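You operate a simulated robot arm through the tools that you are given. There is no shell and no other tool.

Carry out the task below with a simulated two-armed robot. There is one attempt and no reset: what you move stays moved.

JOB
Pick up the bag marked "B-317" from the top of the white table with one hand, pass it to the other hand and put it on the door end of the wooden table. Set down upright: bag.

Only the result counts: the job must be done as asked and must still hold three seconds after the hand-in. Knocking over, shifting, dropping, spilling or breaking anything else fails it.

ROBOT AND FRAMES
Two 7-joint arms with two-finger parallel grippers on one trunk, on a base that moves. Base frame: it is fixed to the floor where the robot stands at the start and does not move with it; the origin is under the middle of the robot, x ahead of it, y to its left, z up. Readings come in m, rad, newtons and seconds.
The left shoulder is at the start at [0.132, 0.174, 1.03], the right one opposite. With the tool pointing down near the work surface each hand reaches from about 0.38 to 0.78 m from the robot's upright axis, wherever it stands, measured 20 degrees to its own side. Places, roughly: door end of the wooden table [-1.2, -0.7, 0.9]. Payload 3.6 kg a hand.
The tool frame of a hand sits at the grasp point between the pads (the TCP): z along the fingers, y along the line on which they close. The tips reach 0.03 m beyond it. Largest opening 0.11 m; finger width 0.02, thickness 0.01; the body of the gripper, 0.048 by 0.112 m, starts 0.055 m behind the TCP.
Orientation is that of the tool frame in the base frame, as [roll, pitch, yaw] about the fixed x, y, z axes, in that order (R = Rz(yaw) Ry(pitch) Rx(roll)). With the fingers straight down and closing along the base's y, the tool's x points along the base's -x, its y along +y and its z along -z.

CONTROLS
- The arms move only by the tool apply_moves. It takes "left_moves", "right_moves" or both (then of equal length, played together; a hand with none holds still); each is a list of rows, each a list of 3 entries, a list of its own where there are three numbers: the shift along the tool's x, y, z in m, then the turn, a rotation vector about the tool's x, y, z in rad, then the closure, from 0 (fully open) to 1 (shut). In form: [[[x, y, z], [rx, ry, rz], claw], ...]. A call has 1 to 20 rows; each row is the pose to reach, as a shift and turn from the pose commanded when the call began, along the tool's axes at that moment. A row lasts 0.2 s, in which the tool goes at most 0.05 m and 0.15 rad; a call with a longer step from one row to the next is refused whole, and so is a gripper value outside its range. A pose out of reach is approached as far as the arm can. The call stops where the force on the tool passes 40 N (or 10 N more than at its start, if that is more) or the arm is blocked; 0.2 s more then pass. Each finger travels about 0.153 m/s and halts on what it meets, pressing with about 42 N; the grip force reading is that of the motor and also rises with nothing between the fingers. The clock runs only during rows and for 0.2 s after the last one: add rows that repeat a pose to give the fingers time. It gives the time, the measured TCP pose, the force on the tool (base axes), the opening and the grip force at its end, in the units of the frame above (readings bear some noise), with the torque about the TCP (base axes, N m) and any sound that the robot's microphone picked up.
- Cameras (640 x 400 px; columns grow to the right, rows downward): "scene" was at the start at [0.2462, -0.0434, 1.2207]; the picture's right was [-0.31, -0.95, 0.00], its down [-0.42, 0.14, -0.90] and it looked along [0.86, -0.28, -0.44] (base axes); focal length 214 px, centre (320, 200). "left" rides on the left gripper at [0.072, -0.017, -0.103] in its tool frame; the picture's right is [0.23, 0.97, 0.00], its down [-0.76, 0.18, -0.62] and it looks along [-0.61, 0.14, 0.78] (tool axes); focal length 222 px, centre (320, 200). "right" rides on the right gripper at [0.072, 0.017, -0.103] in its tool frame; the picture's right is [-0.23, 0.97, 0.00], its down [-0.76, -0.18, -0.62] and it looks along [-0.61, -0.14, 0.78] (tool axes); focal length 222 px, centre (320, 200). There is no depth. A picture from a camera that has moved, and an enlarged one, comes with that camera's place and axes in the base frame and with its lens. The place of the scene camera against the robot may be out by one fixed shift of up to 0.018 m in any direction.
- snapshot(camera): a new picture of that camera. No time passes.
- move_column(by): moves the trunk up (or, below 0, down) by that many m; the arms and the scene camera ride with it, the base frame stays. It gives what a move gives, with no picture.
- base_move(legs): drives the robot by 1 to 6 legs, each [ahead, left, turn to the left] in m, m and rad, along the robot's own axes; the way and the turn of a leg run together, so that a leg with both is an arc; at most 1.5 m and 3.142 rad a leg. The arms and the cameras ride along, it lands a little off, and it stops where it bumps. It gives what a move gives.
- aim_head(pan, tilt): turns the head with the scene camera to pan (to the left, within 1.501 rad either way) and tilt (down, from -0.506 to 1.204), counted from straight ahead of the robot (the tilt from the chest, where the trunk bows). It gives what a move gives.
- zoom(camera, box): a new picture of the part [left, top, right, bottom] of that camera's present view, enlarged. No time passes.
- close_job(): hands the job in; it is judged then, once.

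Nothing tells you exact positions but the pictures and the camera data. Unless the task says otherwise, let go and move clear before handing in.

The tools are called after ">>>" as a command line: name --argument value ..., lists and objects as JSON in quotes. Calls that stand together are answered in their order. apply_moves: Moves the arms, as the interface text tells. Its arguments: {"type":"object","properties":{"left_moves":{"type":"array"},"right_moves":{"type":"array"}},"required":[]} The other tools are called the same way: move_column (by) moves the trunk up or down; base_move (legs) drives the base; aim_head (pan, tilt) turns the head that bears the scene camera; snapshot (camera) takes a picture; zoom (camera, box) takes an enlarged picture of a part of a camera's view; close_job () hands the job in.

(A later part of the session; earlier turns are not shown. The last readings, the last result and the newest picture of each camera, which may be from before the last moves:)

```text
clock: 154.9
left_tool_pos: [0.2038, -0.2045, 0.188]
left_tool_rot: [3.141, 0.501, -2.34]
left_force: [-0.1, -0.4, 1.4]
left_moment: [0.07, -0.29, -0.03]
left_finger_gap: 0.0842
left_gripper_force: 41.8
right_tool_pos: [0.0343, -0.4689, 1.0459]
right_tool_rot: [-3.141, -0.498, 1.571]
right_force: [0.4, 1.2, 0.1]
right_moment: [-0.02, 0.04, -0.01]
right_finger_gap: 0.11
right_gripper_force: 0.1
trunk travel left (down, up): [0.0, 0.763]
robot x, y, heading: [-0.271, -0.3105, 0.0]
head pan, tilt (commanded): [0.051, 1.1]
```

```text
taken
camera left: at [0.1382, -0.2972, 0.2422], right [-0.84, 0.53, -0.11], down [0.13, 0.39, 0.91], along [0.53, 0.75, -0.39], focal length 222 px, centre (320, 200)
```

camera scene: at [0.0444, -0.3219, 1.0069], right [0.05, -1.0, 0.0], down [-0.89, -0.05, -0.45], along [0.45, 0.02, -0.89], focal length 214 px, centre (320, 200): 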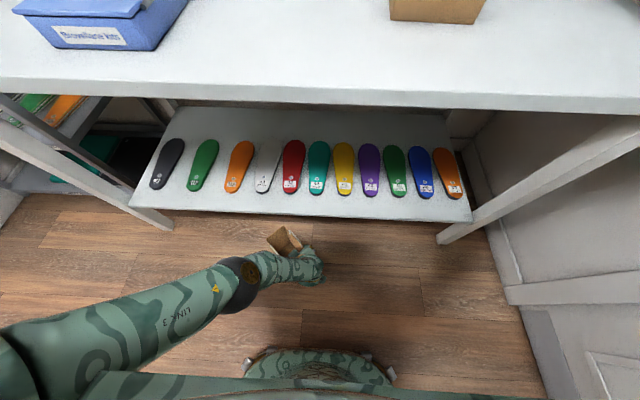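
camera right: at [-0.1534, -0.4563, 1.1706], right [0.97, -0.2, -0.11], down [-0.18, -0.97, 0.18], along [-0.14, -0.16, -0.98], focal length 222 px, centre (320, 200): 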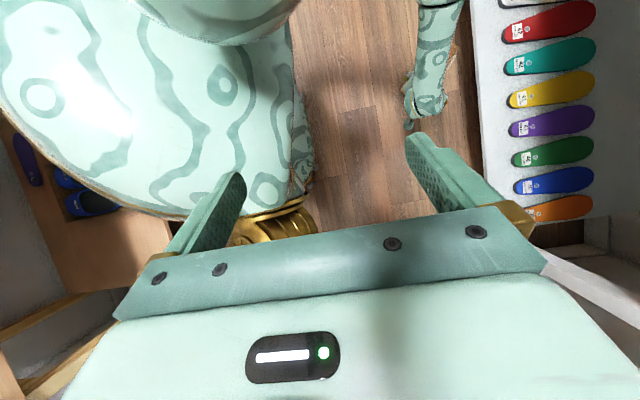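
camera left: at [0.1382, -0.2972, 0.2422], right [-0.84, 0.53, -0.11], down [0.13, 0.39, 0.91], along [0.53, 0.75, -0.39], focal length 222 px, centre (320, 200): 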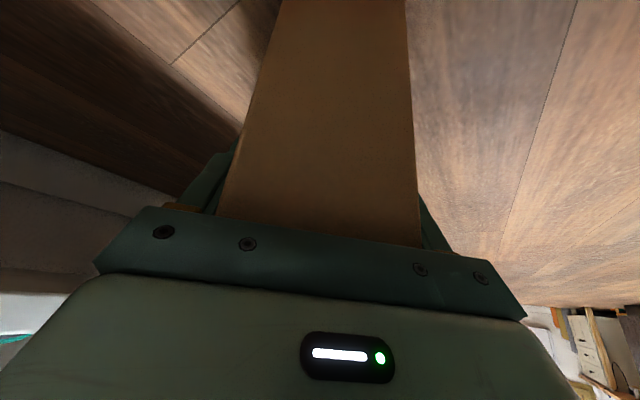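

Gripped at 0.084 m with 42 N. I lift 3 cm and then test a small base turn at this harmless height, watching the gap and the view.

>>> apply_moves --left_moves '[[[-0.0048, 0, -0.0088], [0, 0, 0], 0.6], [[-0.0096, 0, -0.0176], [0, 0, 0], 0.6], [[-0.0144, 0, -0.0263], [0, 0, 0], 0.6], [[-0.0144, 0, -0.0263], [0, 0, 0], 0.6]]'

>>> snapshot --camera "left"

>>> base_move --legs '[[-0.1, 0, 0]]'

>>> snapshot --camera "left"

```text
clock: 155.9
left_tool_pos: [0.2053, -0.2036, 0.2173]
left_tool_rot: [-3.14, 0.5, -2.34]
left_force: [-0.1, 0.6, -0.4]
left_moment: [-0.04, 0.05, -0.01]
left_finger_gap: 0.0842
left_gripper_force: 42.6
right_tool_pos: [0.0353, -0.4696, 1.0476]
right_tool_rot: [-3.14, -0.498, 1.573]
right_force: [0.4, 0.9, -0.1]
right_moment: [0.04, 0.0, -0.01]
right_finger_gap: 0.1103
right_gripper_force: 0.0
trunk travel left (down, up): [0.0, 0.763]
robot x, y, heading: [-0.27, -0.3111, -0.001]
head pan, tilt (commanded): [0.051, 1.1]
```

```text
taken
camera left: at [0.138, -0.2967, 0.2729], right [-0.84, 0.53, -0.11], down [0.13, 0.39, 0.91], along [0.53, 0.75, -0.39], focal length 222 px, centre (320, 200)
```

left: 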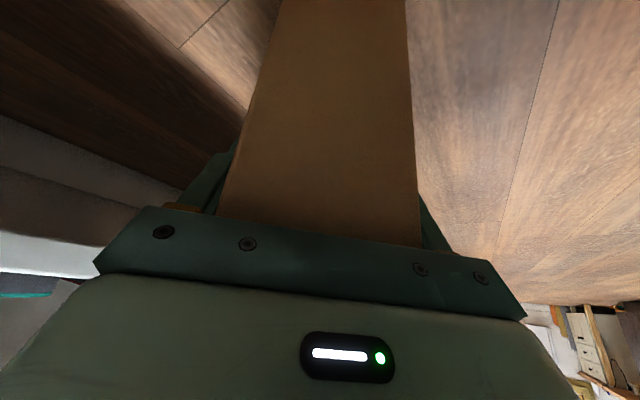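

```text
clock: 157.1
left_tool_pos: [0.1057, -0.2045, 0.2182]
left_tool_rot: [-3.141, 0.501, -2.341]
left_force: [1.0, 0.0, -0.5]
left_moment: [0.01, -0.01, 0.0]
left_finger_gap: 0.0844
left_gripper_force: 42.2
right_tool_pos: [-0.0654, -0.4704, 1.0469]
right_tool_rot: [-3.141, -0.499, 1.573]
right_force: [0.5, -0.6, 0.4]
right_moment: [0.03, 0.0, 0.02]
right_finger_gap: 0.1101
right_gripper_force: 0.1
trunk travel left (down, up): [0.0, 0.763]
robot x, y, heading: [-0.3699, -0.309, -0.0]
head pan, tilt (commanded): [0.051, 1.1]
```

```text
taken
camera left: at [0.039, -0.2971, 0.2731], right [-0.84, 0.53, -0.11], down [0.13, 0.39, 0.91], along [0.53, 0.75, -0.39], focal length 222 px, centre (320, 200)
```

left: 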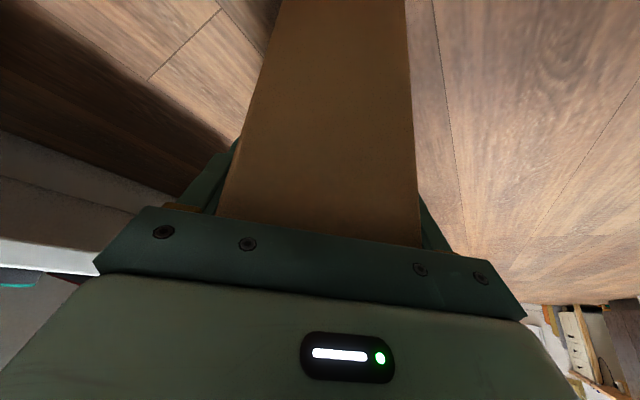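

The bag held perfectly during the straight drive (view identical). Now I test a small left turn.

>>> base_move --legs '[[0, 0, 0.2]]'

>>> snapshot --camera "left"

```text
clock: 158.2
left_tool_pos: [0.0758, -0.1136, 0.2174]
left_tool_rot: [-3.141, 0.501, -2.143]
left_force: [1.2, -0.4, 0.0]
left_moment: [-0.03, 0.04, 0.0]
left_finger_gap: 0.0845
left_gripper_force: 41.3
right_tool_pos: [-0.0388, -0.4067, 1.0469]
right_tool_rot: [-3.141, -0.496, 1.768]
right_force: [0.7, 0.3, 0.3]
right_moment: [0.03, 0.03, -0.02]
right_finger_gap: 0.1102
right_gripper_force: 0.0
trunk travel left (down, up): [0.0, 0.763]
robot x, y, heading: [-0.3712, -0.3106, 0.195]
head pan, tilt (commanded): [0.051, 1.1]
```

```text
taken
camera left: at [0.0286, -0.2174, 0.2728], right [-0.93, 0.36, -0.11], down [0.05, 0.41, 0.91], along [0.37, 0.84, -0.39], focal length 222 px, centre (320, 200)
```

left: 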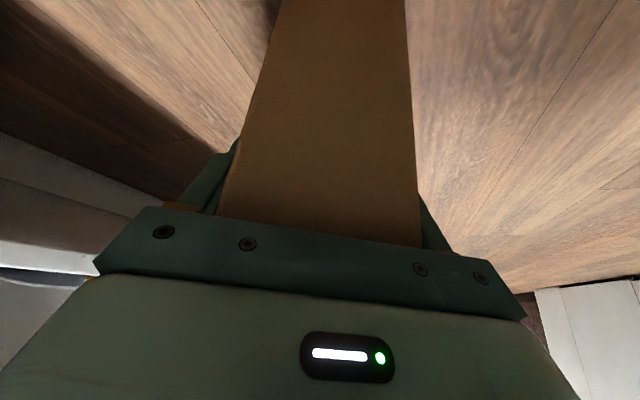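

No slip at all during the small turn. I'll keep the bag just 3 cm above the floor while turning around (so any slip would be harmless), checking after each part.

>>> base_move --legs '[[0.04, 0, 0], [0, 0, 0.5]]'

>>> snapshot --camera "left"

```text
clock: 160.5
left_tool_pos: [-0.0365, 0.0859, 0.2165]
left_tool_rot: [-3.141, 0.501, -1.638]
left_force: [0.0, -0.6, -0.6]
left_moment: [-0.04, 0.03, 0.01]
left_finger_gap: 0.0843
left_gripper_force: 42.0
right_tool_pos: [0.0042, -0.2258, 1.0457]
right_tool_rot: [-3.14, -0.496, 2.277]
right_force: [0.5, 0.5, -0.2]
right_moment: [0.01, 0.0, 0.02]
right_finger_gap: 0.1101
right_gripper_force: 0.0
trunk travel left (down, up): [0.0, 0.763]
robot x, y, heading: [-0.3304, -0.2993, 0.702]
head pan, tilt (commanded): [0.051, 1.1]
```

```text
taken
camera left: at [-0.0274, -0.0277, 0.2729], right [-0.98, -0.13, -0.11], down [-0.15, 0.38, 0.91], along [-0.08, 0.92, -0.39], focal length 222 px, centre (320, 200)
```

left: 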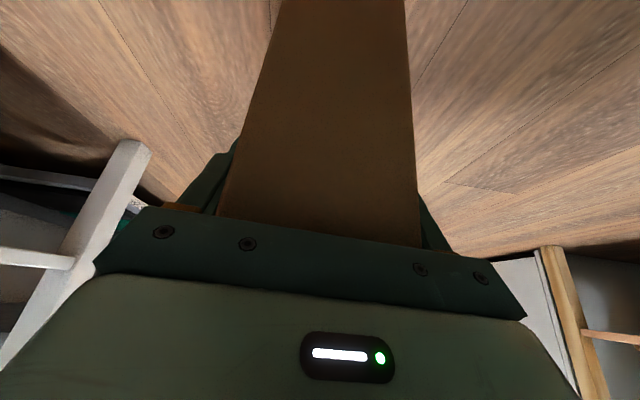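

The bag is still held unchanged. I continue turning left in moderate steps.

>>> base_move --legs '[[0, 0, 0.6]]'

>>> base_move --legs '[[0, 0, 0.6]]'

>>> snapshot --camera "left"

>>> aim_head --pan 0.4 --tilt 0.8

>>> snapshot --camera "scene"

```text
clock: 162.6
left_tool_pos: [-0.3097, 0.1839, 0.2177]
left_tool_rot: [-3.141, 0.501, -1.036]
left_force: [-0.1, 0.3, -1.2]
left_moment: [-0.02, 0.0, -0.01]
left_finger_gap: 0.0843
left_gripper_force: 41.9
right_tool_pos: [-0.0971, -0.0488, 1.0462]
right_tool_rot: [-3.14, -0.497, 2.878]
right_force: [0.1, 0.4, 0.2]
right_moment: [-0.04, -0.01, 0.04]
right_finger_gap: 0.1101
right_gripper_force: 0.1
trunk travel left (down, up): [0.0, 0.763]
robot x, y, heading: [-0.332, -0.3046, 1.306]
head pan, tilt (commanded): [0.051, 1.1]
```

```text
clock: 164.6
left_tool_pos: [-0.5914, 0.1117, 0.2183]
left_tool_rot: [-3.141, 0.499, -0.429]
left_force: [0.4, 0.1, -0.8]
left_moment: [0.0, -0.02, 0.01]
left_finger_gap: 0.0843
left_gripper_force: 41.5
right_tool_pos: [-0.2847, 0.0389, 1.0461]
right_tool_rot: [-3.141, -0.498, -2.798]
right_force: [-0.3, -0.2, -0.3]
right_moment: [0.01, 0.01, 0.02]
right_finger_gap: 0.1103
right_gripper_force: 0.1
trunk travel left (down, up): [0.0, 0.763]
robot x, y, heading: [-0.331, -0.3015, 1.913]
head pan, tilt (commanded): [0.051, 1.1]
```

```text
taken
camera left: at [-0.481, 0.0792, 0.2729], right [-0.22, -0.97, -0.11], down [-0.41, -0.01, 0.91], along [-0.89, 0.25, -0.39], focal length 222 px, centre (320, 200)
```

left: 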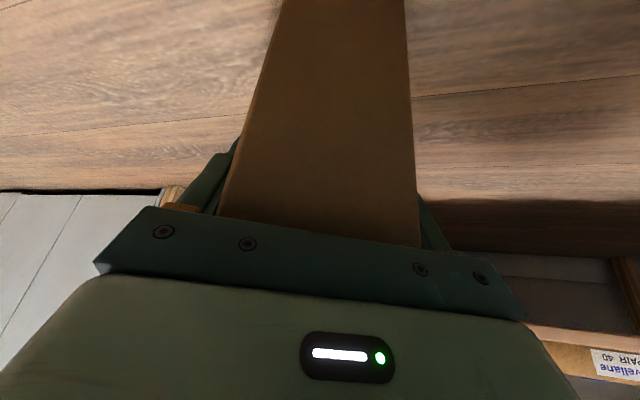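

```text
clock: 165.5
left_tool_pos: [-0.5904, 0.1088, 0.218]
left_tool_rot: [3.14, 0.501, -0.427]
left_force: [-0.2, -0.3, -1.5]
left_moment: [-0.03, -0.04, 0.01]
left_finger_gap: 0.0844
left_gripper_force: 41.7
right_tool_pos: [-0.2834, 0.0381, 1.0463]
right_tool_rot: [-3.139, -0.498, -2.798]
right_force: [0.8, 0.8, 0.1]
right_moment: [-0.02, -0.01, 0.01]
right_finger_gap: 0.1102
right_gripper_force: 0.2
trunk travel left (down, up): [0.0, 0.763]
robot x, y, heading: [-0.3315, -0.3022, 1.91]
head pan, tilt (commanded): [0.4, 0.799]
```

```text
taken
camera scene: at [-0.4662, -0.0228, 1.0286], right [0.74, 0.67, 0.0], down [0.48, -0.53, -0.7], along [-0.47, 0.51, -0.72], focal length 214 px, centre (320, 200)
```

scene: 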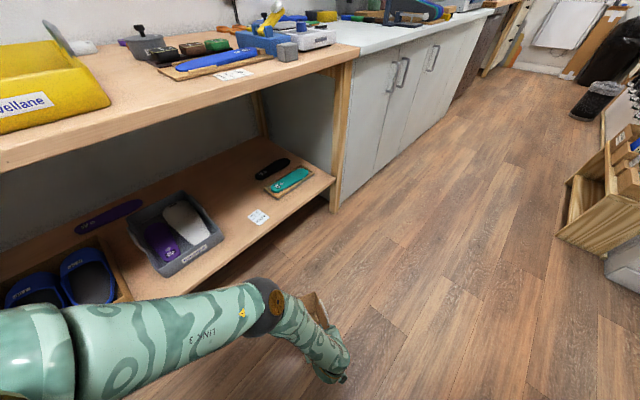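

Still firmly held. I continue the turn to face the wooden table, keeping the bag low.

>>> base_move --legs '[[0, 0, 0.6]]'

>>> snapshot --camera "left"

>>> base_move --legs '[[0.0, 0, 0.62]]'

>>> snapshot --camera "left"

>>> snapshot --camera "scene"

```text
clock: 167.5
left_tool_pos: [-0.7786, -0.1063, 0.217]
left_tool_rot: [3.141, 0.501, 0.17]
left_force: [0.3, -0.2, -1.0]
left_moment: [0.02, -0.03, 0.0]
left_finger_gap: 0.0842
left_gripper_force: 41.5
right_tool_pos: [-0.4838, 0.0059, 1.0456]
right_tool_rot: [-3.14, -0.497, -2.204]
right_force: [0.5, -0.5, -0.7]
right_moment: [0.03, -0.03, -0.02]
right_finger_gap: 0.1099
right_gripper_force: 0.0
trunk travel left (down, up): [0.0, 0.763]
robot x, y, heading: [-0.334, -0.3022, 2.508]
head pan, tilt (commanded): [0.4, 0.799]
```

```text
taken
camera left: at [-0.6694, -0.0704, 0.2729], right [0.36, -0.93, -0.11], down [-0.33, -0.24, 0.91], along [-0.87, -0.29, -0.39], focal length 222 px, centre (320, 200)
```

left: 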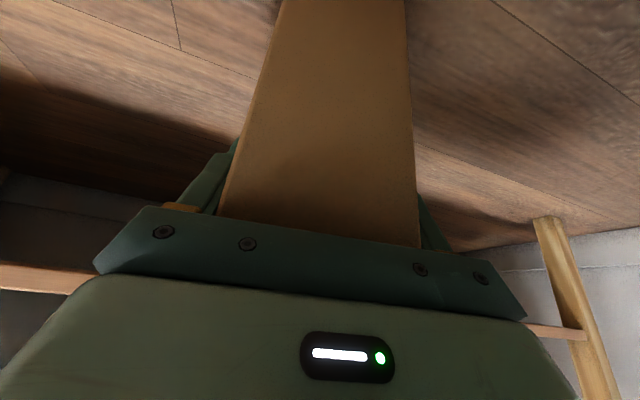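

```text
clock: 169.6
left_tool_pos: [-0.8074, -0.4077, 0.2176]
left_tool_rot: [-3.141, 0.501, 0.801]
left_force: [0.0, -0.2, -1.6]
left_moment: [0.03, -0.04, -0.04]
left_finger_gap: 0.0845
left_gripper_force: 42.2
right_tool_pos: [-0.6376, -0.1436, 1.0461]
right_tool_rot: [-3.141, -0.499, -1.57]
right_force: [-0.1, 0.4, 0.6]
right_moment: [-0.01, 0.0, -0.03]
right_finger_gap: 0.1102
right_gripper_force: 0.2
trunk travel left (down, up): [0.0, 0.763]
robot x, y, heading: [-0.3338, -0.3067, 3.14]
head pan, tilt (commanded): [0.4, 0.799]
```

```text
taken
camera left: at [-0.7412, -0.315, 0.273], right [0.84, -0.53, -0.11], down [-0.13, -0.39, 0.91], along [-0.53, -0.75, -0.4], focal length 222 px, centre (320, 200)
```

left: 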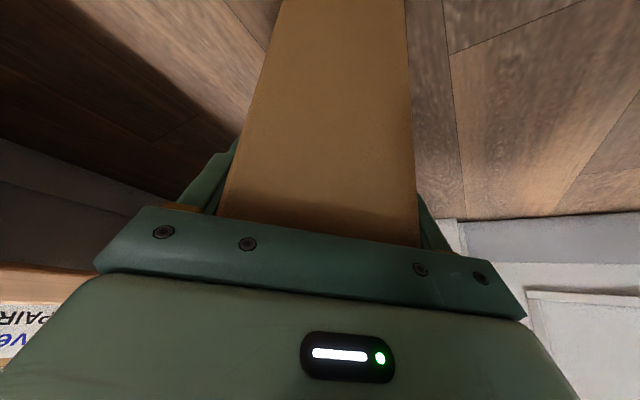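

```text
taken
camera scene: at [-0.6521, -0.3488, 1.0286], right [-0.39, 0.92, 0.0], down [0.66, 0.28, -0.7], along [-0.64, -0.27, -0.72], focal length 214 px, centre (320, 200)
```

scene: 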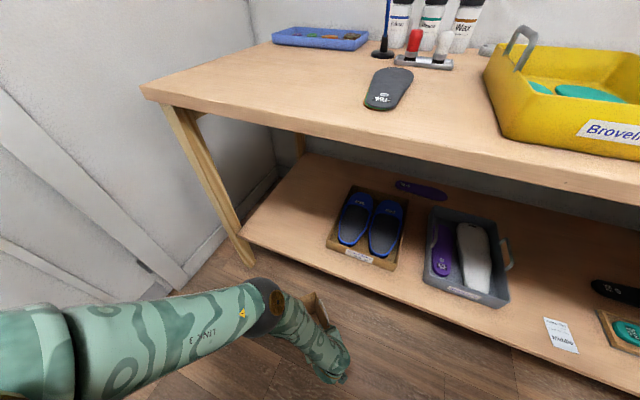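

The bag is still in hand, and I now face the wooden table with its free door-end corner in view. I strafe left with the bag still low, then begin raising the trunk.

>>> base_move --legs '[[-0.03, 0.19, 0]]'

>>> snapshot --camera "left"

>>> move_column --by 0.3

>>> snapshot --camera "left"

>>> snapshot --camera "scene"

```text
clock: 171.2
left_tool_pos: [-0.7772, -0.5992, 0.2174]
left_tool_rot: [-3.141, 0.501, 0.799]
left_force: [-0.4, 0.1, -0.6]
left_moment: [0.01, 0.02, 0.02]
left_finger_gap: 0.0845
left_gripper_force: 41.3
right_tool_pos: [-0.6066, -0.337, 1.0453]
right_tool_rot: [-3.141, -0.495, -1.575]
right_force: [0.4, 0.4, -1.0]
right_moment: [0.02, 0.01, 0.0]
right_finger_gap: 0.1101
right_gripper_force: 0.1
trunk travel left (down, up): [0.0, 0.763]
robot x, y, heading: [-0.2985, -0.4995, 3.137]
head pan, tilt (commanded): [0.4, 0.799]
```

```text
taken
camera left: at [-0.711, -0.5066, 0.273], right [0.84, -0.54, -0.11], down [-0.13, -0.39, 0.91], along [-0.53, -0.75, -0.4], focal length 222 px, centre (320, 200)
```

left: 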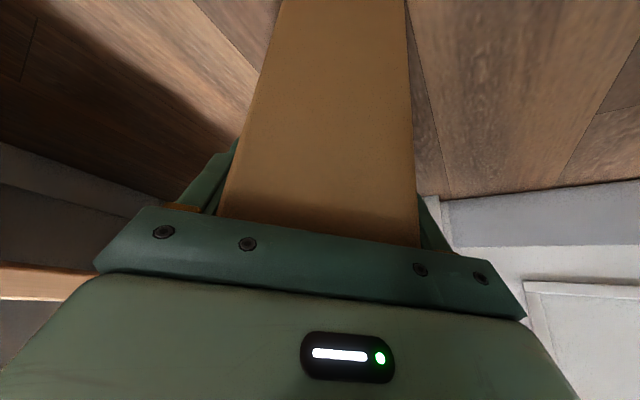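

```text
clock: 174.2
left_tool_pos: [-0.8344, -0.5997, 0.6022]
left_tool_rot: [-2.962, 0.632, 0.895]
left_force: [0.5, -0.9, -1.1]
left_moment: [0.02, -0.06, -0.02]
left_finger_gap: 0.0845
left_gripper_force: 41.9
right_tool_pos: [-0.6079, -0.3367, 1.347]
right_tool_rot: [-3.138, -0.498, -1.574]
right_force: [-0.6, 0.2, 0.0]
right_moment: [-0.04, 0.02, -0.02]
right_finger_gap: 0.1099
right_gripper_force: 0.1
trunk travel left (down, up): [-0.3, 0.463]
robot x, y, heading: [-0.3018, -0.4958, 3.138]
head pan, tilt (commanded): [0.4, 0.799]
```

```text
taken
camera left: at [-0.758, -0.5064, 0.6428], right [0.8, -0.54, -0.27], down [0.05, -0.39, 0.92], along [-0.6, -0.75, -0.28], focal length 222 px, centre (320, 200)
```

left: 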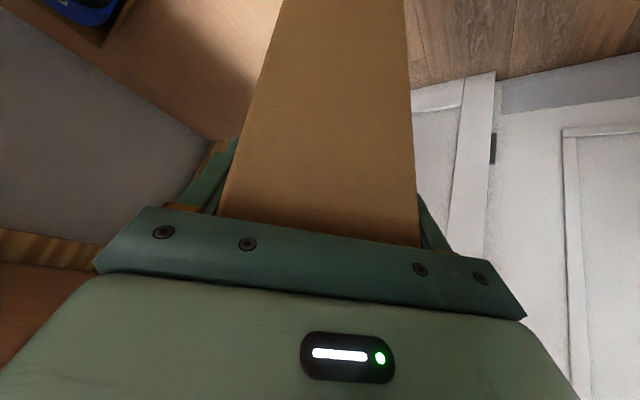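

```text
taken
camera scene: at [-0.452, -0.5414, 1.3461], right [-0.39, 0.92, 0.0], down [0.66, 0.28, -0.7], along [-0.64, -0.27, -0.72], focal length 214 px, centre (320, 200)
```

scene: 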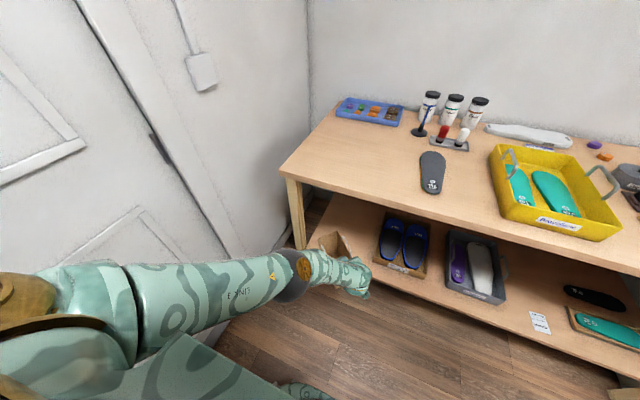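

The trunk rise pulled the shoulder back, so the left arm hit its reach limit and the bag tilted slightly, though it is still gripped. I pull the hand back toward me in small steps and see how it responds.

>>> apply_moves --left_moves '[[[0.03, 0, 0], [0, 0, 0], 0.6], [[0.06, 0, 0], [0, 0, 0], 0.6], [[0.06, 0, 0], [0, 0, 0], 0.6]]'

>>> snapshot --camera "left"

```text
clock: 175.0
left_tool_pos: [-0.7918, -0.5757, 0.5779]
left_tool_rot: [-2.963, 0.636, 0.895]
left_force: [-0.6, 0.2, -0.7]
left_moment: [-0.01, -0.05, 0.0]
left_finger_gap: 0.0843
left_gripper_force: 42.1
left hand out of reach, approached as far as the arm can: row 1, 2, 3
right_tool_pos: [-0.606, -0.3348, 1.3459]
right_tool_rot: [-3.14, -0.498, -1.574]
right_force: [1.0, -0.1, 0.3]
right_moment: [0.01, 0.02, -0.03]
right_finger_gap: 0.1097
right_gripper_force: 0.1
trunk travel left (down, up): [-0.3, 0.463]
robot x, y, heading: [-0.3029, -0.4947, 3.135]
head pan, tilt (commanded): [0.4, 0.799]
```

```text
taken
camera left: at [-0.7155, -0.483, 0.6191], right [0.8, -0.54, -0.28], down [0.06, -0.39, 0.92], along [-0.6, -0.75, -0.28], focal length 222 px, centre (320, 200)
```

left: 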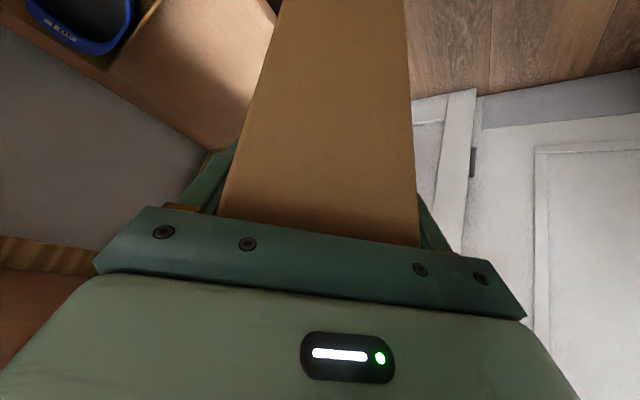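

The bag stays fixed in the grip. I raise the hand and bring it closer to the body, where it should be back within reach.

>>> apply_moves --left_moves '[[[-0.0147, 0.0051, -0.0373], [0, 0, 0], 0.6], [[-0.0295, 0.0103, -0.0745], [0, 0, 0], 0.6], [[-0.0442, 0.0154, -0.1118], [0, 0, 0], 0.6], [[-0.0589, 0.0205, -0.149], [0, 0, 0], 0.6], [[-0.0589, 0.0205, -0.149], [0, 0, 0], 0.6]]'

>>> snapshot --camera "left"

>>> snapshot --camera "scene"

```text
clock: 176.2
left_tool_pos: [-0.7321, -0.5762, 0.7316]
left_tool_rot: [-2.961, 0.634, 0.897]
left_force: [-0.3, -0.5, -1.5]
left_moment: [0.03, -0.01, 0.0]
left_finger_gap: 0.0843
left_gripper_force: 42.1
right_tool_pos: [-0.6069, -0.3353, 1.3462]
right_tool_rot: [-3.139, -0.499, -1.574]
right_force: [0.2, 0.3, -0.8]
right_moment: [0.07, -0.02, -0.02]
right_finger_gap: 0.1102
right_gripper_force: 0.1
trunk travel left (down, up): [-0.3, 0.463]
robot x, y, heading: [-0.3028, -0.4987, 3.134]
head pan, tilt (commanded): [0.4, 0.799]
```

```text
taken
camera left: at [-0.6548, -0.4829, 0.7723], right [0.8, -0.54, -0.28], down [0.06, -0.39, 0.92], along [-0.6, -0.75, -0.28], focal length 222 px, centre (320, 200)
```

left: 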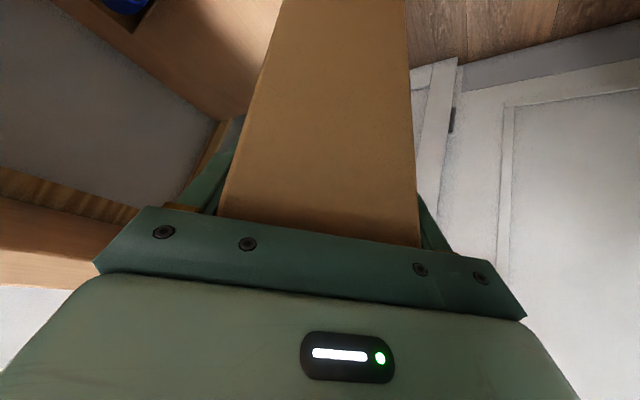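

```text
taken
camera scene: at [-0.452, -0.5416, 1.3461], right [-0.39, 0.92, 0.0], down [0.66, 0.28, -0.7], along [-0.64, -0.27, -0.72], focal length 214 px, centre (320, 200)
```

scene: 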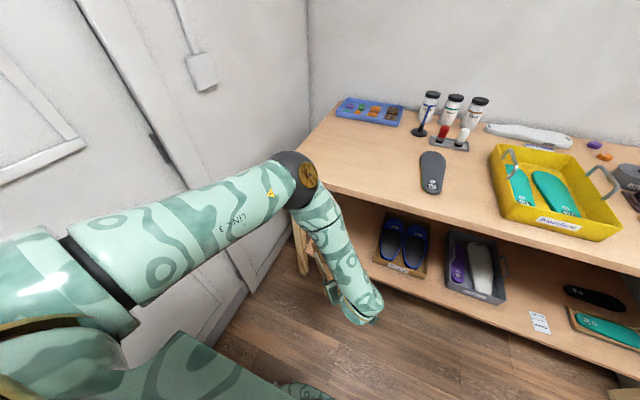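

The hand is back in reach at z≈0.73. I straighten the bag (undo the small tilt) while lifting further.

>>> apply_moves --left_moves '[[[-0.0238, -0.0058, -0.0316], [-0.0257, 0.0275, 0.0136], 0.6], [[-0.0475, -0.0115, -0.0633], [-0.0513, 0.055, 0.0272], 0.6], [[-0.0713, -0.0173, -0.0949], [-0.077, 0.0826, 0.0409], 0.6], [[-0.095, -0.023, -0.1266], [-0.1026, 0.1101, 0.0545], 0.6], [[-0.1188, -0.0288, -0.1582], [-0.1283, 0.1376, 0.0681], 0.6], [[-0.1188, -0.0288, -0.1582], [-0.1283, 0.1376, 0.0681], 0.6]]'

>>> snapshot --camera "left"

>>> snapshot --camera "scene"

```text
clock: 177.6
left_tool_pos: [-0.7298, -0.5747, 0.9304]
left_tool_rot: [-3.14, 0.503, 0.799]
left_force: [0.5, 0.0, -0.8]
left_moment: [0.01, -0.04, -0.02]
left_finger_gap: 0.0843
left_gripper_force: 42.3
right_tool_pos: [-0.6073, -0.3362, 1.3458]
right_tool_rot: [-3.139, -0.499, -1.574]
right_force: [-0.5, 0.5, -0.8]
right_moment: [0.02, -0.02, -0.02]
right_finger_gap: 0.1098
right_gripper_force: 0.0
trunk travel left (down, up): [-0.3, 0.463]
robot x, y, heading: [-0.3015, -0.4961, 3.136]
head pan, tilt (commanded): [0.4, 0.799]
```

```text
taken
camera left: at [-0.6627, -0.4811, 0.9864], right [0.84, -0.54, -0.11], down [-0.13, -0.39, 0.91], along [-0.53, -0.75, -0.39], focal length 222 px, centre (320, 200)
```

left: 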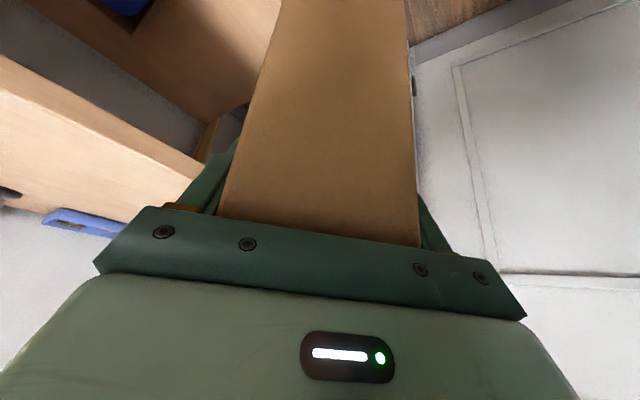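

```text
taken
camera scene: at [-0.4521, -0.5414, 1.3461], right [-0.39, 0.92, 0.0], down [0.66, 0.28, -0.7], along [-0.64, -0.27, -0.72], focal length 214 px, centre (320, 200)
```

scene: 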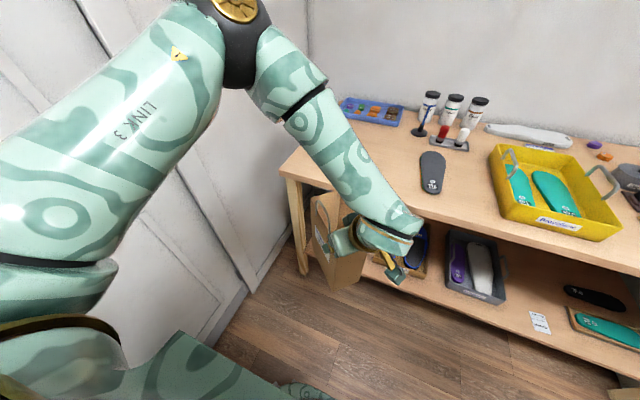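

The bag is upright again, held firmly. I lift another 19 cm so the bag bottom clears the table top with margin.

>>> apply_moves --left_moves '[[[-0.0183, 0, -0.0333], [0, 0, 0], 0.6], [[-0.0366, 0, -0.0666], [0, 0, 0], 0.6], [[-0.055, 0, -0.0998], [0, 0, 0], 0.6], [[-0.0733, 0, -0.1331], [0, 0, 0], 0.6], [[-0.0916, 0, -0.1664], [0, 0, 0], 0.6], [[-0.0916, 0, -0.1664], [0, 0, 0], 0.6]]'

>>> snapshot --camera "left"

>>> snapshot --camera "scene"

```text
clock: 179.0
left_tool_pos: [-0.7286, -0.5757, 1.1218]
left_tool_rot: [3.141, 0.502, 0.799]
left_force: [0.3, -0.2, -0.9]
left_moment: [0.04, -0.01, 0.01]
left_finger_gap: 0.0845
left_gripper_force: 41.9
right_tool_pos: [-0.6071, -0.3368, 1.3457]
right_tool_rot: [-3.138, -0.499, -1.573]
right_force: [-0.6, 1.4, 0.4]
right_moment: [-0.01, 0.04, 0.01]
right_finger_gap: 0.11
right_gripper_force: 0.0
trunk travel left (down, up): [-0.3, 0.463]
robot x, y, heading: [-0.2995, -0.4939, 3.138]
head pan, tilt (commanded): [0.4, 0.799]
```

```text
taken
camera left: at [-0.6615, -0.4833, 1.1762], right [0.84, -0.54, -0.11], down [-0.13, -0.39, 0.91], along [-0.53, -0.75, -0.39], focal length 222 px, centre (320, 200)
```

left: 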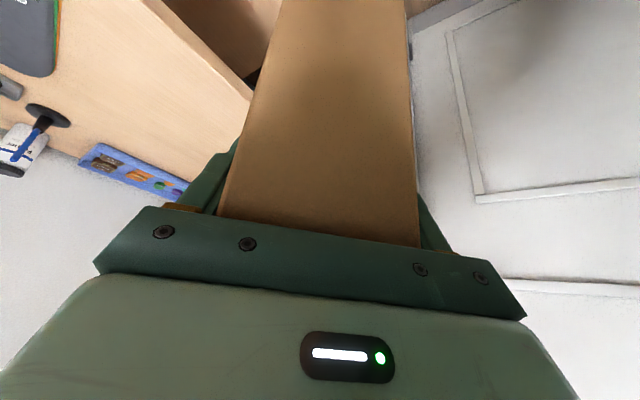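

```text
taken
camera scene: at [-0.4519, -0.5414, 1.3462], right [-0.39, 0.92, 0.0], down [0.66, 0.28, -0.7], along [-0.64, -0.27, -0.72], focal length 214 px, centre (320, 200)
```

scene: 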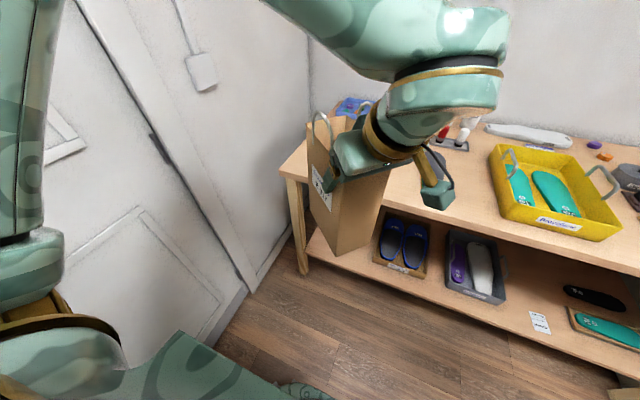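

The bag is upright with its bottom at z≈0.935, about 9 cm above the table top. I drive forward toward the table in two steps, checking in between.

>>> base_move --legs '[[0.15, 0, 0]]'

>>> snapshot --camera "left"

>>> snapshot --camera "scene"

```text
clock: 180.4
left_tool_pos: [-0.8789, -0.5736, 1.1198]
left_tool_rot: [3.14, 0.503, 0.797]
left_force: [-1.0, -0.3, -0.4]
left_moment: [0.0, -0.06, 0.03]
left_finger_gap: 0.0846
left_gripper_force: 42.3
right_tool_pos: [-0.755, -0.334, 1.3453]
right_tool_rot: [-3.138, -0.499, -1.577]
right_force: [-0.1, -1.1, 0.1]
right_moment: [-0.02, -0.05, 0.0]
right_finger_gap: 0.1101
right_gripper_force: 0.1
trunk travel left (down, up): [-0.3, 0.463]
robot x, y, heading: [-0.4494, -0.4922, 3.132]
head pan, tilt (commanded): [0.4, 0.799]
```

```text
taken
camera left: at [-0.811, -0.4812, 1.1755], right [0.84, -0.54, -0.11], down [-0.13, -0.39, 0.91], along [-0.53, -0.75, -0.39], focal length 222 px, centre (320, 200)
```

left: 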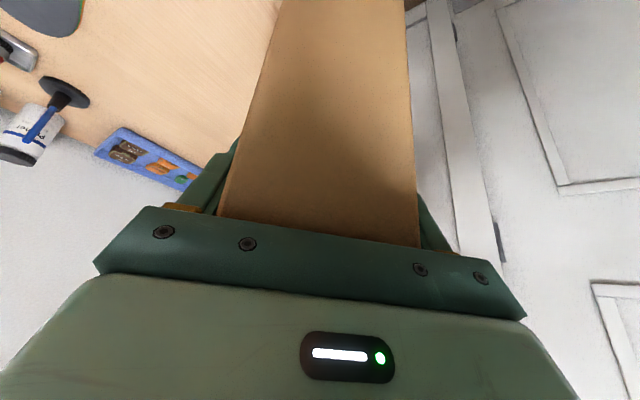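

```text
taken
camera scene: at [-0.6016, -0.5401, 1.3461], right [-0.38, 0.92, 0.0], down [0.66, 0.27, -0.7], along [-0.64, -0.27, -0.72], focal length 214 px, centre (320, 200)
```

scene: 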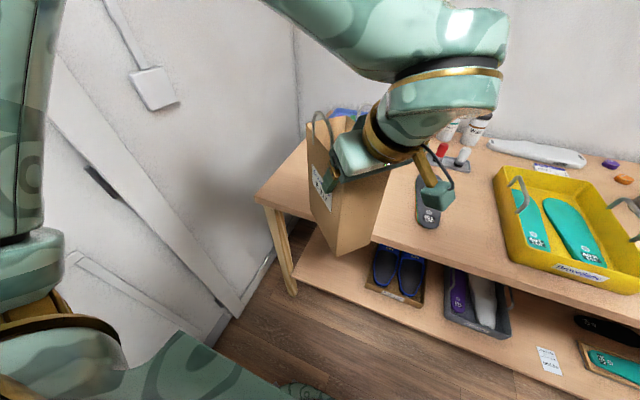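

Still steady. I drive the remaining 17 cm forward so the bag is over the table.

>>> base_move --legs '[[0.17, 0, 0]]'

>>> snapshot --camera "left"

>>> snapshot --camera "scene"

>>> snapshot --camera "right"

```text
clock: 181.8
left_tool_pos: [-1.0437, -0.5731, 1.1202]
left_tool_rot: [-3.141, 0.501, 0.794]
left_force: [0.0, 0.8, -1.0]
left_moment: [-0.01, -0.05, 0.04]
left_finger_gap: 0.0846
left_gripper_force: 41.5
right_tool_pos: [-0.9216, -0.334, 1.3463]
right_tool_rot: [-3.137, -0.498, -1.578]
right_force: [0.1, 0.2, -0.3]
right_moment: [-0.02, -0.04, 0.02]
right_finger_gap: 0.11
right_gripper_force: 0.1
trunk travel left (down, up): [-0.3, 0.463]
robot x, y, heading: [-0.6167, -0.4918, 3.135]
head pan, tilt (commanded): [0.4, 0.799]
```

```text
taken
camera left: at [-0.977, -0.4801, 1.1755], right [0.84, -0.54, -0.11], down [-0.13, -0.39, 0.91], along [-0.53, -0.75, -0.39], focal length 222 px, centre (320, 200)
```

left: 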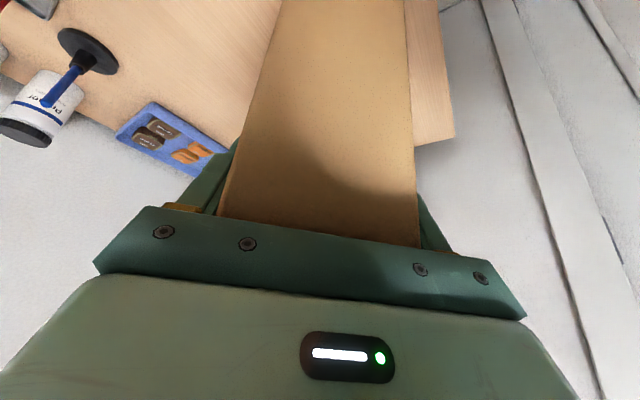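

```text
taken
camera scene: at [-0.7676, -0.5389, 1.3461], right [-0.38, 0.92, 0.0], down [0.66, 0.27, -0.7], along [-0.64, -0.27, -0.72], focal length 214 px, centre (320, 200)
```

scene: 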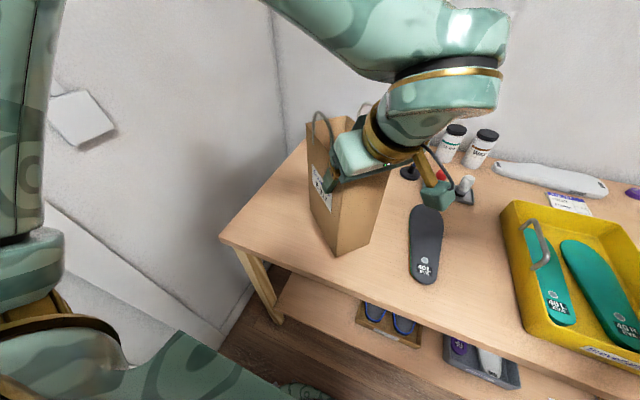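

```text
taken
camera right: at [-0.9393, -0.3478, 1.4704], right [-0.97, 0.2, -0.11], down [0.18, 0.97, 0.18], along [0.14, 0.16, -0.98], focal length 222 px, centre (320, 200)
```

right: 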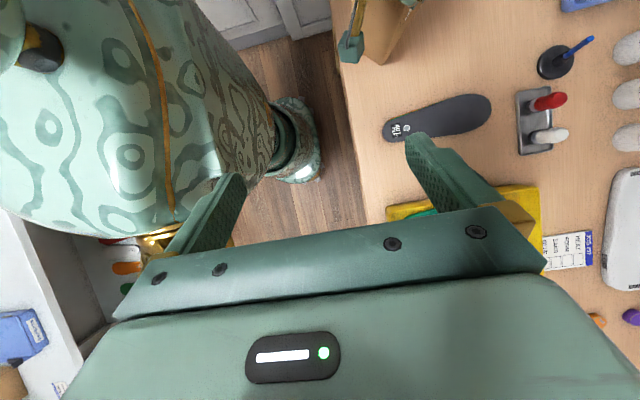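

The bag is over the table's door end; table edge is at x≈−0.97 and the insole stays at y>−0.44. I move the bag to about (−1.17, −0.70) and start lowering.

>>> apply_moves --left_moves '[[[-0.0279, -0.0003, 0.0153], [0, 0, 0], 0.6], [[-0.0558, -0.0006, 0.0306], [0, 0, 0], 0.6], [[-0.0837, -0.0008, 0.0458], [0, 0, 0], 0.6], [[-0.1116, -0.0011, 0.0611], [0, 0, 0], 0.6], [[-0.1116, -0.0011, 0.0611], [0, 0, 0], 0.6]]'

>>> snapshot --camera "scene"

>>> snapshot --camera "right"

>>> snapshot --camera "left"

```text
clock: 183.0
left_tool_pos: [-1.1316, -0.6642, 1.1211]
left_tool_rot: [3.141, 0.504, 0.796]
left_force: [0.8, 0.4, -0.6]
left_moment: [0.01, -0.03, 0.02]
left_finger_gap: 0.0842
left_gripper_force: 42.6
right_tool_pos: [-0.92, -0.3335, 1.3465]
right_tool_rot: [-3.139, -0.499, -1.576]
right_force: [0.5, 0.3, -0.5]
right_moment: [0.0, -0.04, 0.01]
right_finger_gap: 0.11
right_gripper_force: 0.1
trunk travel left (down, up): [-0.3, 0.463]
robot x, y, heading: [-0.6164, -0.4946, 3.137]
head pan, tilt (commanded): [0.4, 0.799]
```

```text
taken
camera scene: at [-0.7657, -0.5385, 1.3463], right [-0.38, 0.92, 0.0], down [0.66, 0.27, -0.7], along [-0.64, -0.27, -0.72], focal length 214 px, centre (320, 200)
```

scene: 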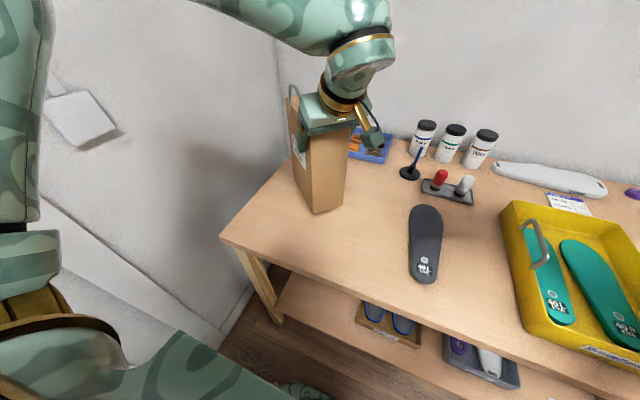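

```text
taken
camera right: at [-0.9371, -0.3473, 1.4709], right [-0.97, 0.2, -0.11], down [0.18, 0.97, 0.18], along [0.14, 0.16, -0.98], focal length 222 px, centre (320, 200)
```

right: 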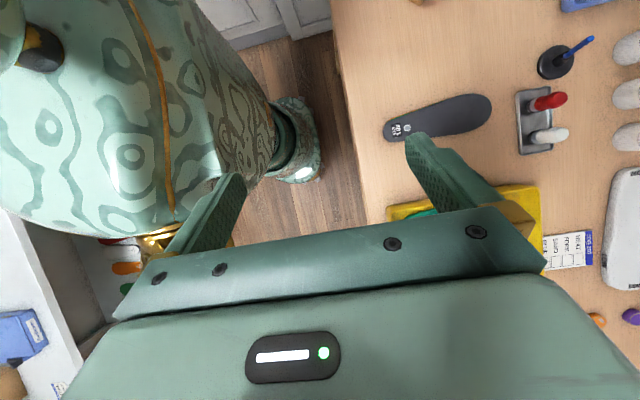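

```text
taken
camera left: at [-1.0654, -0.5713, 1.1765], right [0.84, -0.54, -0.11], down [-0.13, -0.39, 0.91], along [-0.53, -0.75, -0.39], focal length 222 px, centre (320, 200)
```

left: 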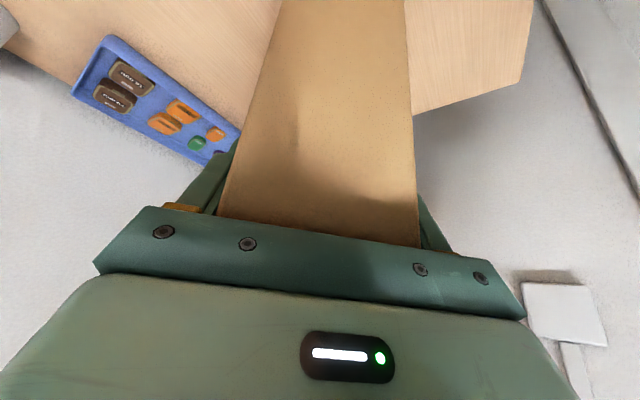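

The bag hangs over the clear corner area, well inside the edges. I lower it in stages and feel for contact.

>>> apply_moves --left_moves '[[[0.0122, 0, 0.0222], [0, 0, 0], 0.6], [[0.0243, 0, 0.0445], [0, 0, 0], 0.6], [[0.0341, 0, 0.0623], [0, 0, 0], 0.6], [[0.0341, 0, 0.0623], [0, 0, 0], 0.6]]'

>>> snapshot --camera "scene"

>>> zoom --camera "scene" --box '[240, 60, 420, 240]'

```text
clock: 184.0
left_tool_pos: [-1.1319, -0.6628, 1.0504]
left_tool_rot: [-3.141, 0.503, 0.797]
left_force: [0.5, 0.0, -0.9]
left_moment: [0.02, -0.01, -0.02]
left_finger_gap: 0.0844
left_gripper_force: 41.5
right_tool_pos: [-0.9194, -0.3326, 1.3465]
right_tool_rot: [3.141, -0.498, -1.576]
right_force: [-1.0, 0.6, -0.4]
right_moment: [0.01, 0.0, -0.03]
right_finger_gap: 0.1103
right_gripper_force: 0.0
trunk travel left (down, up): [-0.3, 0.463]
robot x, y, heading: [-0.6152, -0.4939, 3.139]
head pan, tilt (commanded): [0.4, 0.799]
```

```text
taken
camera scene: at [-0.7659, -0.539, 1.3463], right [-0.38, 0.92, 0.0], down [0.66, 0.27, -0.7], along [-0.64, -0.27, -0.72], focal length 214 px, centre (320, 200)
```

scene: 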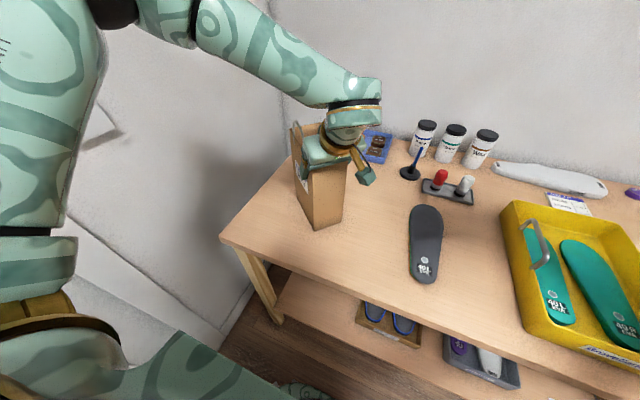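

```text
2.22 times, centred on (330, 150) of scene
camera zoom: at [-0.7659, -0.539, 1.3463], right [-0.38, 0.92, 0.0], down [0.66, 0.27, -0.7], along [-0.64, -0.27, -0.72], focal length 477 px, centre (298, 311)
```

zoom: 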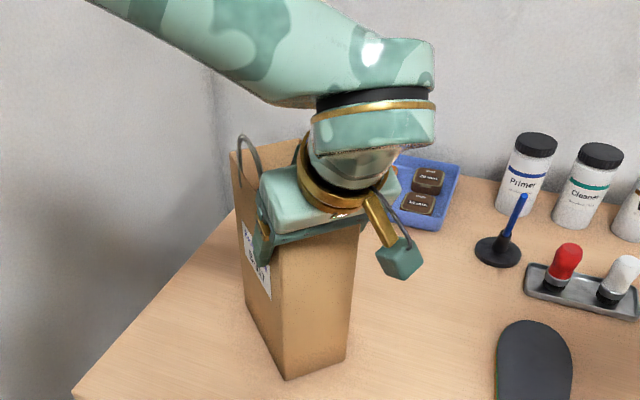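

No contact yet (bag bottom ≈0.86). I lower in small increments watching the vertical force.

>>> apply_moves --left_moves '[[[0.0038, 0, 0.007], [0, 0, 0], 0.6], [[0.0038, 0, 0.007], [0, 0, 0], 0.6]]'

>>> apply_moves --left_moves '[[[0.0019, 0, 0.0035], [0, 0, 0], 0.6], [[0.0019, 0, 0.0035], [0, 0, 0], 0.6]]'

>>> apply_moves --left_moves '[[[0.0019, 0, 0.0035], [0, 0, 0], 0.6], [[0.0019, 0, 0.0035], [0, 0, 0], 0.6]]'

```text
clock: 184.6
left_tool_pos: [-1.1318, -0.6631, 1.0468]
left_tool_rot: [-3.137, 0.508, 0.801]
left_force: [0.0, -3.0, 34.4]
left_moment: [-0.23, -1.16, 0.0]
left_finger_gap: 0.0844
left_gripper_force: 42.5
right_tool_pos: [-0.9172, -0.3312, 1.3478]
right_tool_rot: [3.14, -0.499, -1.574]
right_force: [0.3, -0.5, 0.1]
right_moment: [0.02, 0.02, 0.03]
right_finger_gap: 0.1101
right_gripper_force: 0.0
trunk travel left (down, up): [-0.3, 0.463]
robot x, y, heading: [-0.6107, -0.4915, 3.136]
head pan, tilt (commanded): [0.4, 0.799]
```

```text
clock: 185.1
left_tool_pos: [-1.1327, -0.6625, 1.0434]
left_tool_rot: [-3.132, 0.51, 0.803]
left_force: [8.6, 0.3, 23.5]
left_moment: [-0.41, -1.85, 0.35]
left_finger_gap: 0.0844
left_gripper_force: 42.5
right_tool_pos: [-0.9164, -0.3333, 1.3468]
right_tool_rot: [-3.141, -0.499, -1.574]
right_force: [-1.1, 0.7, 1.2]
right_moment: [-0.01, 0.01, 0.02]
right_finger_gap: 0.11
right_gripper_force: 0.1
trunk travel left (down, up): [-0.3, 0.463]
robot x, y, heading: [-0.6147, -0.4959, 3.128]
head pan, tilt (commanded): [0.4, 0.799]
stopped in row 2 (left hand): the force on the tool passed its limit at 47 N (the readings are from after the stop); the commanded pose is now the measured one
```

```text
clock: 185.5
left_tool_pos: [-1.1336, -0.6621, 1.0433]
left_tool_rot: [-3.128, 0.511, 0.806]
left_force: [9.3, -0.4, 25.6]
left_moment: [-0.89, -1.96, 0.36]
left_finger_gap: 0.0844
left_gripper_force: 42.1
right_tool_pos: [-0.9176, -0.3336, 1.346]
right_tool_rot: [-3.141, -0.497, -1.575]
right_force: [0.2, -0.5, 1.2]
right_moment: [0.02, 0.0, 0.0]
right_finger_gap: 0.1101
right_gripper_force: 0.1
trunk travel left (down, up): [-0.3, 0.463]
robot x, y, heading: [-0.6166, -0.4941, 3.133]
head pan, tilt (commanded): [0.4, 0.799]
stopped in row 1 (left hand): the force on the tool passed its limit at 44 N (the readings are from after the stop); the commanded pose is now the measured one
```

The bag is on the table (contact at TCP z≈1.047), but I'm pressing it with about 25 N. I ease up a few millimetres to relieve that before releasing.

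>>> apply_moves --left_moves '[[[-0.0014, 0, -0.0026], [0, 0, 0], 0.6], [[-0.0014, 0, -0.0026], [0, 0, 0], 0.6]]'

>>> snapshot --camera "left"

>>> zoom --camera "scene" --box '[240, 60, 420, 240]'

```text
clock: 186.1
left_tool_pos: [-1.1352, -0.6639, 1.0434]
left_tool_rot: [-3.13, 0.512, 0.805]
left_force: [3.0, 0.3, 8.0]
left_moment: [-0.72, -0.15, 0.26]
left_finger_gap: 0.0848
left_gripper_force: 41.5
right_tool_pos: [-0.919, -0.332, 1.3467]
right_tool_rot: [3.141, -0.497, -1.575]
right_force: [-1.5, -0.2, 0.0]
right_moment: [0.01, 0.01, -0.01]
right_finger_gap: 0.1099
right_gripper_force: 0.1
trunk travel left (down, up): [-0.3, 0.463]
robot x, y, heading: [-0.6149, -0.4948, 3.137]
head pan, tilt (commanded): [0.4, 0.799]
```

```text
taken
camera left: at [-1.0678, -0.5698, 1.098], right [0.84, -0.54, -0.12], down [-0.12, -0.39, 0.91], along [-0.54, -0.75, -0.39], focal length 222 px, centre (320, 200)
```

left: 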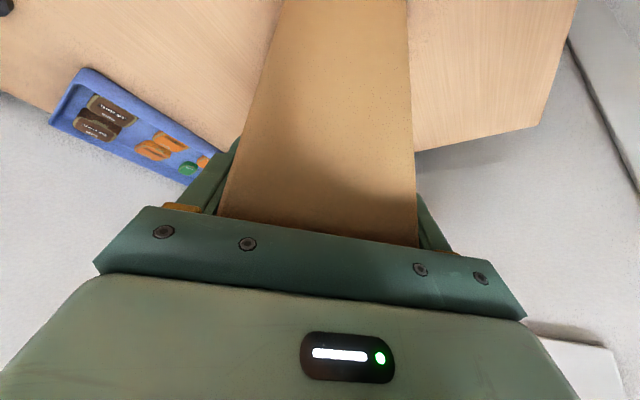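

```text
2.22 times, centred on (330, 150) of scene
camera zoom: at [-0.7648, -0.5387, 1.3463], right [-0.38, 0.92, 0.0], down [0.66, 0.27, -0.7], along [-0.64, -0.27, -0.72], focal length 477 px, centre (298, 311)
```

zoom: 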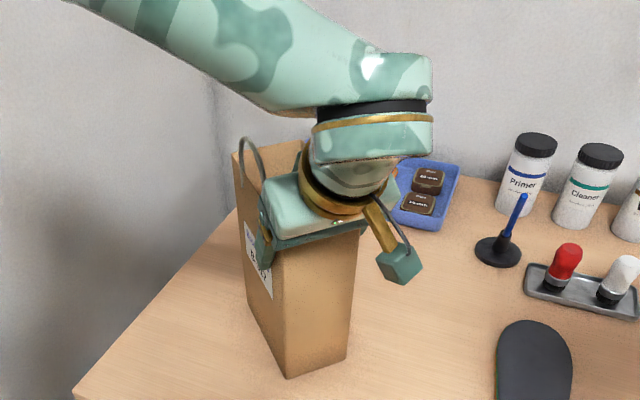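

Pressure dropped to about 8 N. I ease up another 1–2 mm, then release.

>>> apply_moves --left_moves '[[[-0.0007, 0, -0.0013], [0, 0, 0], 0.6], [[-0.0007, 0, -0.0013], [0, 0, 0], 0.6]]'

```text
clock: 186.7
left_tool_pos: [-1.1353, -0.6622, 1.0439]
left_tool_rot: [-3.131, 0.508, 0.803]
left_force: [-0.7, 0.6, -0.1]
left_moment: [0.03, -0.03, -0.01]
left_finger_gap: 0.0845
left_gripper_force: 42.2
right_tool_pos: [-0.9197, -0.3332, 1.3465]
right_tool_rot: [-3.14, -0.497, -1.576]
right_force: [-0.5, -0.4, -0.6]
right_moment: [-0.04, 0.01, 0.02]
right_finger_gap: 0.1101
right_gripper_force: 0.0
trunk travel left (down, up): [-0.3, 0.463]
robot x, y, heading: [-0.6139, -0.4958, 3.136]
head pan, tilt (commanded): [0.4, 0.799]
```

Force is now essentially zero, so the bag rests on the table. I open the gripper.

>>> apply_moves --left_moves '[[[0, 0, 0], [0, 0, 0], 0.22], [[0, 0, 0], [0, 0, 0], 0.15], [[0, 0, 0], [0, 0, 0], 0.0], [[0, 0, 0], [0, 0, 0], 0.0]]'

>>> snapshot --camera "left"

>>> zoom --camera "scene" --box '[240, 60, 420, 240]'

```text
clock: 187.7
left_tool_pos: [-1.1347, -0.6633, 1.0445]
left_tool_rot: [-3.131, 0.508, 0.804]
left_force: [-0.2, 0.1, 0.1]
left_moment: [0.01, 0.0, 0.02]
left_finger_gap: 0.1099
left_gripper_force: 0.0
right_tool_pos: [-0.9204, -0.3328, 1.346]
right_tool_rot: [-3.138, -0.498, -1.578]
right_force: [0.4, -0.3, 0.4]
right_moment: [0.01, -0.01, -0.01]
right_finger_gap: 0.11
right_gripper_force: 0.1
trunk travel left (down, up): [-0.3, 0.463]
robot x, y, heading: [-0.617, -0.4923, 3.137]
head pan, tilt (commanded): [0.4, 0.799]
```

```text
taken
camera left: at [-1.0681, -0.5701, 1.0993], right [0.84, -0.54, -0.12], down [-0.12, -0.39, 0.91], along [-0.54, -0.75, -0.39], focal length 222 px, centre (320, 200)
```

left: 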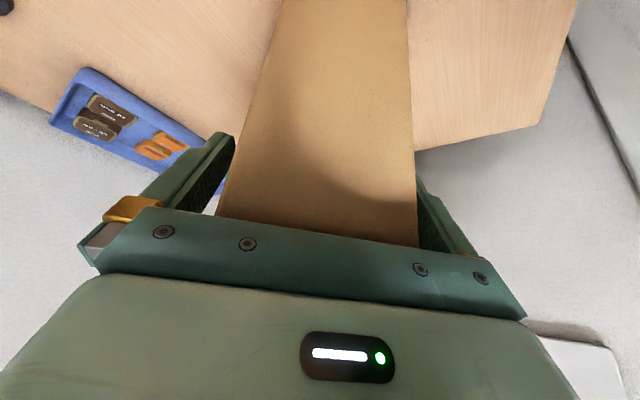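

```text
2.22 times, centred on (330, 150) of scene
camera zoom: at [-0.7659, -0.5391, 1.3462], right [-0.38, 0.92, 0.0], down [0.66, 0.27, -0.7], along [-0.64, -0.27, -0.72], focal length 477 px, centre (298, 311)
```

zoom: 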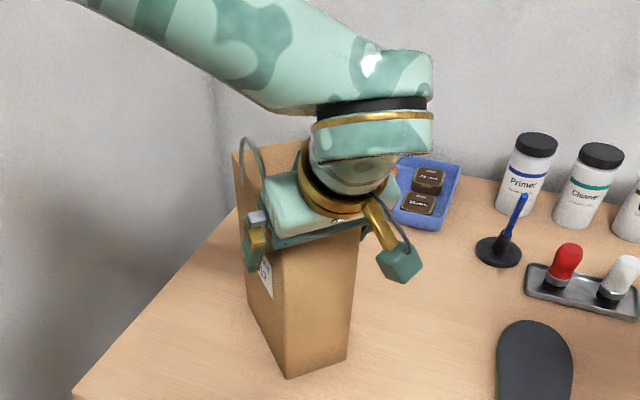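

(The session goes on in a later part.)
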